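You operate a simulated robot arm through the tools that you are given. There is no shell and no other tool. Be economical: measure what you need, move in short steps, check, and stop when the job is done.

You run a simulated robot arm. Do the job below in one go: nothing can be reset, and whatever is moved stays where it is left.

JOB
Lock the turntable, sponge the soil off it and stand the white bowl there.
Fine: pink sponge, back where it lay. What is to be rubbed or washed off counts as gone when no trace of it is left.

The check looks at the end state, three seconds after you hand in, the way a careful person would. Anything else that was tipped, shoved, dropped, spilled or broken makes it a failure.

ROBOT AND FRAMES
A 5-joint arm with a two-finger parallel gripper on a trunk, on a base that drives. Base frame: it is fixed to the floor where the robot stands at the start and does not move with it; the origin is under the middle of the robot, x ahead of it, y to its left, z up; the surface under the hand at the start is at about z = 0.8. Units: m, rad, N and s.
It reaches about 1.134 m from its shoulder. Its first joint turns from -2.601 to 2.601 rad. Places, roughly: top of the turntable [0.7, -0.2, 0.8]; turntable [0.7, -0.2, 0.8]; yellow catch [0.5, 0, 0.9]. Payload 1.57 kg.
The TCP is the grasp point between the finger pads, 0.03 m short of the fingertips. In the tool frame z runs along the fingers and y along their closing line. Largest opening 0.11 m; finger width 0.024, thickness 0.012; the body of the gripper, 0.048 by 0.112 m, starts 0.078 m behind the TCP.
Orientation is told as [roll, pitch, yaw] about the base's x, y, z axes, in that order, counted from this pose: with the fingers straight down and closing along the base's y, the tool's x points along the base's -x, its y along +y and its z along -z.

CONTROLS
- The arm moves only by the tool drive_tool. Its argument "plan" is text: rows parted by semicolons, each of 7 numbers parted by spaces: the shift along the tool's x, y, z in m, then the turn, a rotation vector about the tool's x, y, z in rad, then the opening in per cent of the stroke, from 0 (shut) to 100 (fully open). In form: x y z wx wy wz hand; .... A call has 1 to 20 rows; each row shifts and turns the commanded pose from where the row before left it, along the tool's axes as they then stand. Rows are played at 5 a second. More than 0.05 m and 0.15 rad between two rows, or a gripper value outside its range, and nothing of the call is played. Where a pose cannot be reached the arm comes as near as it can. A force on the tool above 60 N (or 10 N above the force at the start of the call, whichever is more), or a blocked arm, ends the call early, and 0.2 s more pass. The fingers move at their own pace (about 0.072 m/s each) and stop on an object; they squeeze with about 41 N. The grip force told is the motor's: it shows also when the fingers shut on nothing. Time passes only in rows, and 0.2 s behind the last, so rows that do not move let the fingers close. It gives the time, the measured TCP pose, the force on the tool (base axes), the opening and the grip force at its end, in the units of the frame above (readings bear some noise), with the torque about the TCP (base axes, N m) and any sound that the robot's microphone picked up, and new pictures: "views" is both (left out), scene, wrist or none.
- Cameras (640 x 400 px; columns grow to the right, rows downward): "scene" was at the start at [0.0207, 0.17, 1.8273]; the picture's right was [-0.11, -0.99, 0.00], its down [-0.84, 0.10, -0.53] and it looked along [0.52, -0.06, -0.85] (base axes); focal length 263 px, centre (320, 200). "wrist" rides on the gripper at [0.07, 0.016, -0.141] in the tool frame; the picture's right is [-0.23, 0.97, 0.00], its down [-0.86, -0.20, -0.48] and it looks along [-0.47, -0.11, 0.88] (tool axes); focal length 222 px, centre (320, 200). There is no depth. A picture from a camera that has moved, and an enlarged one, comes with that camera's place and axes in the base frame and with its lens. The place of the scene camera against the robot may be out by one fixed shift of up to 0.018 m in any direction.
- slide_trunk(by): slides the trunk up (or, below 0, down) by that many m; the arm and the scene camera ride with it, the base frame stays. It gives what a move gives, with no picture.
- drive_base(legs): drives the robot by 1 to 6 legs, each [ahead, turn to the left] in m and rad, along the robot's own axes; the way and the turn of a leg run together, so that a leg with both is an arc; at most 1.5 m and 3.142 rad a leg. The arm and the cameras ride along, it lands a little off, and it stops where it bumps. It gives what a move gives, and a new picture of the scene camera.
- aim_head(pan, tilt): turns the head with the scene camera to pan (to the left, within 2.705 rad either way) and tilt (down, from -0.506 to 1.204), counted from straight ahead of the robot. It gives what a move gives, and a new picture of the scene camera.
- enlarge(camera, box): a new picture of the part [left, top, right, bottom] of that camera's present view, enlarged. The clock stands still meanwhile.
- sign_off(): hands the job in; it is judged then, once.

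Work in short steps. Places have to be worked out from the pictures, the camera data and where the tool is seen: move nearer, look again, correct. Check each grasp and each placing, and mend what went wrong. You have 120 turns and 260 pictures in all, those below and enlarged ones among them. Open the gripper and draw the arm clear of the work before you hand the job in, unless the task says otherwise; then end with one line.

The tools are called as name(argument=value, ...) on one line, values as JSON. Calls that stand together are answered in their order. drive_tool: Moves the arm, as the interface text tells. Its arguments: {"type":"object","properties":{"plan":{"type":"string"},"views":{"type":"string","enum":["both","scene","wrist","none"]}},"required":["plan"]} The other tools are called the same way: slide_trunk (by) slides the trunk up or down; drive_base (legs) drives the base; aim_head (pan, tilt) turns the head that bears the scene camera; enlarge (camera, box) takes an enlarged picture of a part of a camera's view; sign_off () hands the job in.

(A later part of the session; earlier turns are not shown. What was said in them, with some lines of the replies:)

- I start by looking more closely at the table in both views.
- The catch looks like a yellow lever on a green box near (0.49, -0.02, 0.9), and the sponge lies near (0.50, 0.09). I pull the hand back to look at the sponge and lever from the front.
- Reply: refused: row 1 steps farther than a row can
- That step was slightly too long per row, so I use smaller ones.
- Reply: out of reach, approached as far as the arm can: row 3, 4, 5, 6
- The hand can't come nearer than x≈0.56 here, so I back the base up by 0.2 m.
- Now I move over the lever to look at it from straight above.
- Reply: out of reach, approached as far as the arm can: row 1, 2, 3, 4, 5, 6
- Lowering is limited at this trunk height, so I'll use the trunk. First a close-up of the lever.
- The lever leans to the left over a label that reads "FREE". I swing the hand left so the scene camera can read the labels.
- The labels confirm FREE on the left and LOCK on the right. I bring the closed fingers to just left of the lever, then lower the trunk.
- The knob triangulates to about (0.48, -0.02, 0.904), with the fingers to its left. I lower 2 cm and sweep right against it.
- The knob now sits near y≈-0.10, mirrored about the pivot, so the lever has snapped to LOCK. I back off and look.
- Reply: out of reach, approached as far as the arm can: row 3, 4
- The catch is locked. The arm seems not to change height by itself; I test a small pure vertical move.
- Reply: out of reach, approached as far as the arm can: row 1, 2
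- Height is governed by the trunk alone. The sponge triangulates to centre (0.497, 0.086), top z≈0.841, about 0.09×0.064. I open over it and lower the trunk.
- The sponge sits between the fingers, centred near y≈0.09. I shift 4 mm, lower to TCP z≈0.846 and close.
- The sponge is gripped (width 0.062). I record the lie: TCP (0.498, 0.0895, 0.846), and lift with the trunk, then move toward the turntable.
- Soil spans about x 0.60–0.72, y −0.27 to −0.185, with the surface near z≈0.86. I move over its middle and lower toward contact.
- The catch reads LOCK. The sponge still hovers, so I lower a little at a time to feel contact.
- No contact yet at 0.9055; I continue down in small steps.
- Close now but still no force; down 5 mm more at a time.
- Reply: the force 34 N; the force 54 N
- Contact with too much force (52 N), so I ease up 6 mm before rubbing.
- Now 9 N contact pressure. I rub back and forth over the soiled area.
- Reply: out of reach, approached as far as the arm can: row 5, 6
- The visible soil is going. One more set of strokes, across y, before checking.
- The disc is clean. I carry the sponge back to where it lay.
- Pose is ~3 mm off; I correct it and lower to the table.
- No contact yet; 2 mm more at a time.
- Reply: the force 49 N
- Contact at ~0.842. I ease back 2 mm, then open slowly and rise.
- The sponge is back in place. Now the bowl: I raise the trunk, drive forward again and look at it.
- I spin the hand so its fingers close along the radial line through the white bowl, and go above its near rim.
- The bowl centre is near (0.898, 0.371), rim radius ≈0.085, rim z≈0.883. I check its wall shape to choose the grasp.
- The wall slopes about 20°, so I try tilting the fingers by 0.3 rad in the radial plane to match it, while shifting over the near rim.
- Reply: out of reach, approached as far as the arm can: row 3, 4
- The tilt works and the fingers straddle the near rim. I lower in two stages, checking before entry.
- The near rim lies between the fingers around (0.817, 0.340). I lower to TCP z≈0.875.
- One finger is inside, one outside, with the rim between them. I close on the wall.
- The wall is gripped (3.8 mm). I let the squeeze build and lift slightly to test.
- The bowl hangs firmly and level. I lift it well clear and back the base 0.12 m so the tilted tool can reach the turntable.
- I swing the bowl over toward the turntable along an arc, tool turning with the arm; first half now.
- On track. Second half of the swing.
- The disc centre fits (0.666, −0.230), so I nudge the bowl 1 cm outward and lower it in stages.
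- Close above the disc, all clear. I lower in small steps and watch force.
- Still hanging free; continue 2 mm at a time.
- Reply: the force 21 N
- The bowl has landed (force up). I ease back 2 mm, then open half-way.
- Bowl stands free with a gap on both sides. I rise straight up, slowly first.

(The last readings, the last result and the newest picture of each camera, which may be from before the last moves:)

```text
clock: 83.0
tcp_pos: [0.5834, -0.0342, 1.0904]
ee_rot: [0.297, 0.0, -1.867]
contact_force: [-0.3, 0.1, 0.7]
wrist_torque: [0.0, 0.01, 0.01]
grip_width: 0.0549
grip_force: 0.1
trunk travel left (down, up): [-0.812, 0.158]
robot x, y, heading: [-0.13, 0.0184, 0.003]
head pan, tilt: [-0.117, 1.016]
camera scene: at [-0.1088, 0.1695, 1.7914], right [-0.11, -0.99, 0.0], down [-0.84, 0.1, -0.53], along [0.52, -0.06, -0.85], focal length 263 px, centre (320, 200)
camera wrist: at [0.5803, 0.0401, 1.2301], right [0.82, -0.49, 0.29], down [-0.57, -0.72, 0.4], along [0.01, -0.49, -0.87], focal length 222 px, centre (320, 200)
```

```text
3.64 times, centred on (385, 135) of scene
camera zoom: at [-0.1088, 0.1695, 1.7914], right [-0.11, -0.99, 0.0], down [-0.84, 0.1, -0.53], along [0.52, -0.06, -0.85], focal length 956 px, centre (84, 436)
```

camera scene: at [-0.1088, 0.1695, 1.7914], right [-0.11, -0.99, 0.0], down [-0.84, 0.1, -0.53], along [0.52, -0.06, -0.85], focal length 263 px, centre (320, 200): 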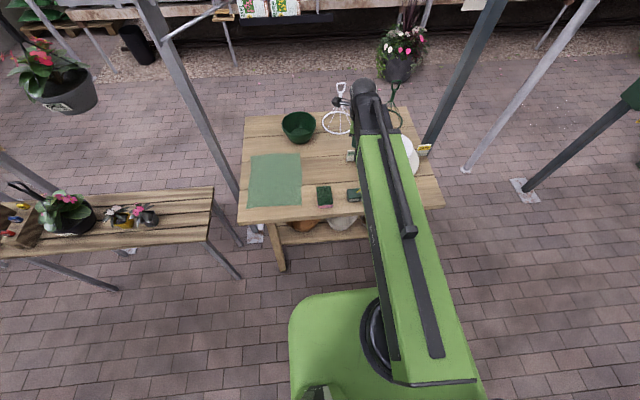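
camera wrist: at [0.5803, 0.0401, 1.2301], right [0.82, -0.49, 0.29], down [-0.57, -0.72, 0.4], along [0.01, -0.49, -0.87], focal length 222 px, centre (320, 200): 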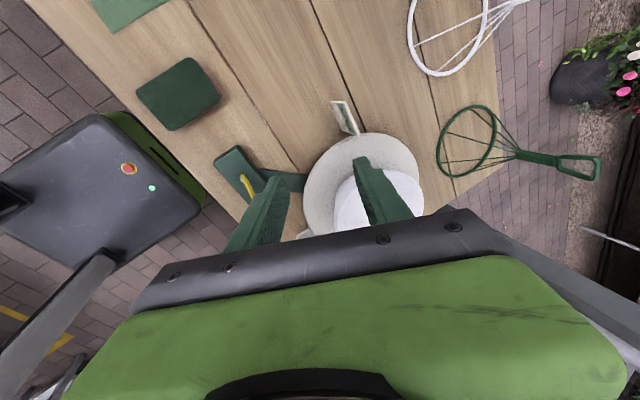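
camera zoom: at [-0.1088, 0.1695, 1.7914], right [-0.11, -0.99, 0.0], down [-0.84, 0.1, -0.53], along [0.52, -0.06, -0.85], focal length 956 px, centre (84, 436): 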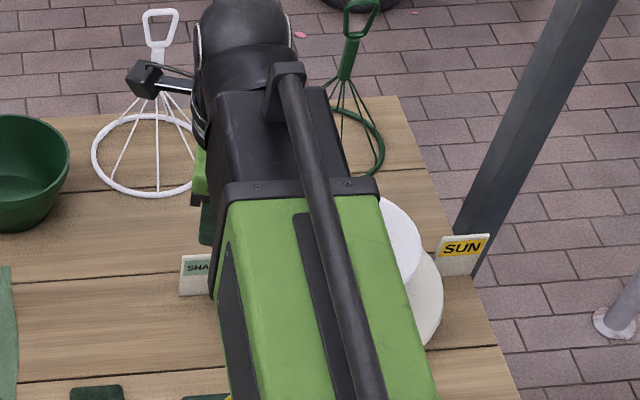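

The hand rose free. I swing it further left to see the result clearly.

drive_tool(plan="0.038 -0.0115 -0.0035 0 0.0142 -0.0458 50; 0.038 -0.0115 -0.0035 0 0.0142 -0.0458 50; 0.038 -0.0115 -0.0035 0 0.0142 -0.0458 50; 0.038 -0.0115 -0.0035 0 0.0142 -0.0458 50; 0.04 0 0 0 0.0142 -0.0458 50; 0.04 0 0 0 0.0142 -0.0458 50; 0.04 0 0 0 0.0142 -0.0458 50; 0.04 0 0 0 0.0142 -0.0458 50; 0.04 0 0 0 0 0 50; 0 0 0 0 0 0 50")

enlarge(camera="scene", box=[310, 80, 450, 220])

```text
clock: 85.2
tcp_pos: [0.5728, 0.322, 1.0894]
ee_rot: [0.299, 0.001, -1.483]
contact_force: [0.2, 0.5, 0.2]
wrist_torque: [-0.02, 0.0, -0.02]
grip_width: 0.055
grip_force: 0.1
trunk travel left (down, up): [-0.812, 0.158]
robot x, y, heading: [-0.1297, 0.0179, -0.001]
head pan, tilt: [-0.117, 1.016]
camera scene: at [-0.1088, 0.1696, 1.7914], right [-0.11, -0.99, 0.0], down [-0.84, 0.1, -0.53], along [0.52, -0.06, -0.85], focal length 263 px, centre (320, 200)
camera wrist: at [0.5421, 0.3901, 1.2302], right [0.95, -0.15, 0.29], down [-0.26, -0.88, 0.4], along [0.19, -0.45, -0.87], focal length 222 px, centre (320, 200)
```

scene: 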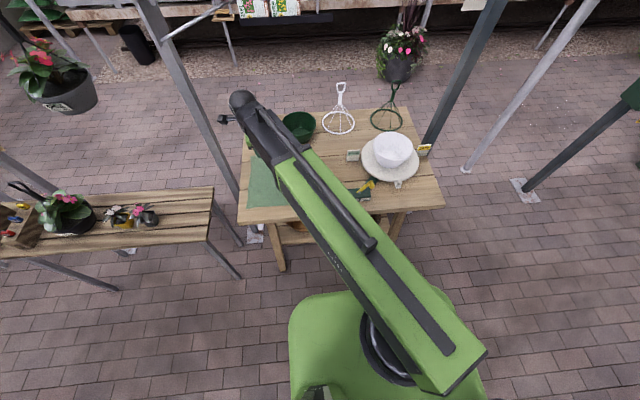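
wrist: 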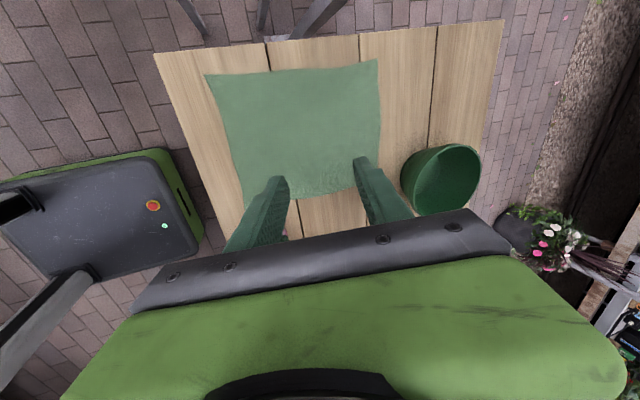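

```text
2.86 times, centred on (380, 150) of scene
camera zoom: at [-0.1088, 0.1696, 1.7914], right [-0.11, -0.99, 0.0], down [-0.84, 0.1, -0.53], along [0.52, -0.06, -0.85], focal length 751 px, centre (149, 343)
```

zoom: 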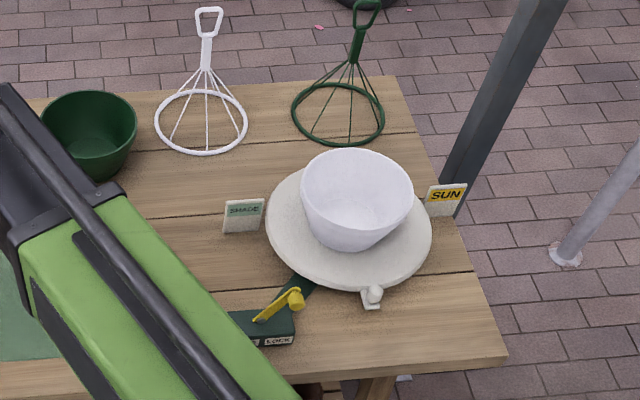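

The bowl stands upright on the clean, locked turntable. I open the gripper and draw the robot back from the table, then check once more.

drive_tool(plan="0 0 0 0 0 0 80; 0 0 0 0 0 0 100; 0 0 0 0 0 0 100", views="none")

drive_base(legs=[[-0.3, 0]])

enlarge(camera="scene", box=[230, 60, 430, 190])

```text
clock: 86.0
tcp_pos: [0.5744, 0.322, 1.0904]
ee_rot: [0.298, 0.0, -1.484]
contact_force: [0.3, 0.5, 0.8]
wrist_torque: [0.04, 0.01, -0.02]
grip_width: 0.11
grip_force: 0.0
trunk travel left (down, up): [-0.812, 0.158]
robot x, y, heading: [-0.1295, 0.0155, 0.004]
head pan, tilt: [-0.117, 1.016]
```

```text
clock: 88.1
tcp_pos: [0.2721, 0.3211, 1.0907]
ee_rot: [0.298, 0.0, -1.484]
contact_force: [0.0, -0.1, 0.8]
wrist_torque: [0.03, 0.0, -0.03]
grip_width: 0.11
grip_force: 0.2
trunk travel left (down, up): [-0.812, 0.158]
robot x, y, heading: [-0.4283, 0.0154, 0.001]
head pan, tilt: [-0.117, 1.016]
camera scene: at [-0.4114, 0.1692, 1.7913], right [-0.11, -0.99, 0.0], down [-0.84, 0.1, -0.53], along [0.52, -0.06, -0.85], focal length 263 px, centre (320, 200)
```

scene: 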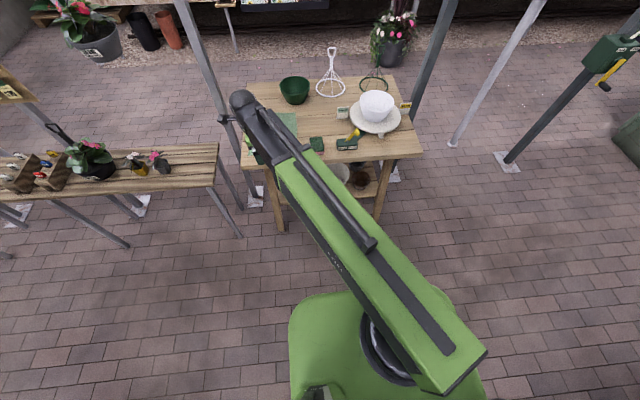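

```text
3.08 times, centred on (330, 125) of scene
camera zoom: at [-0.4114, 0.1692, 1.7913], right [-0.11, -0.99, 0.0], down [-0.84, 0.1, -0.53], along [0.52, -0.06, -0.85], focal length 809 px, centre (289, 431)
```

zoom: 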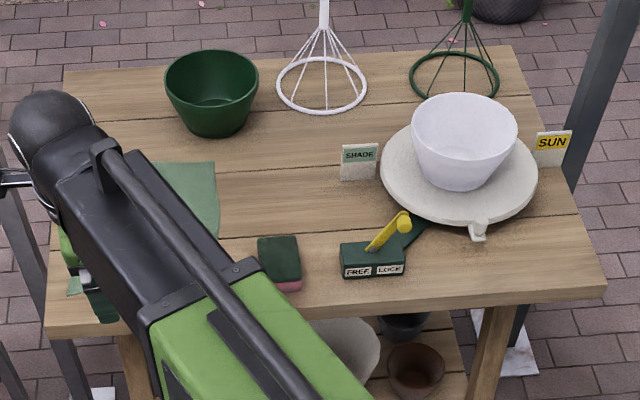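

All is in order: the lever is on LOCK, the disc is clean, the bowl stands upright, the sponge is back, and the arm is clear. I hand in.

sign_off()

```text
The job is handed in.
```

The turntable is locked and free of soil, the white bowl stands upright on it, and the pink sponge is back where it lay.
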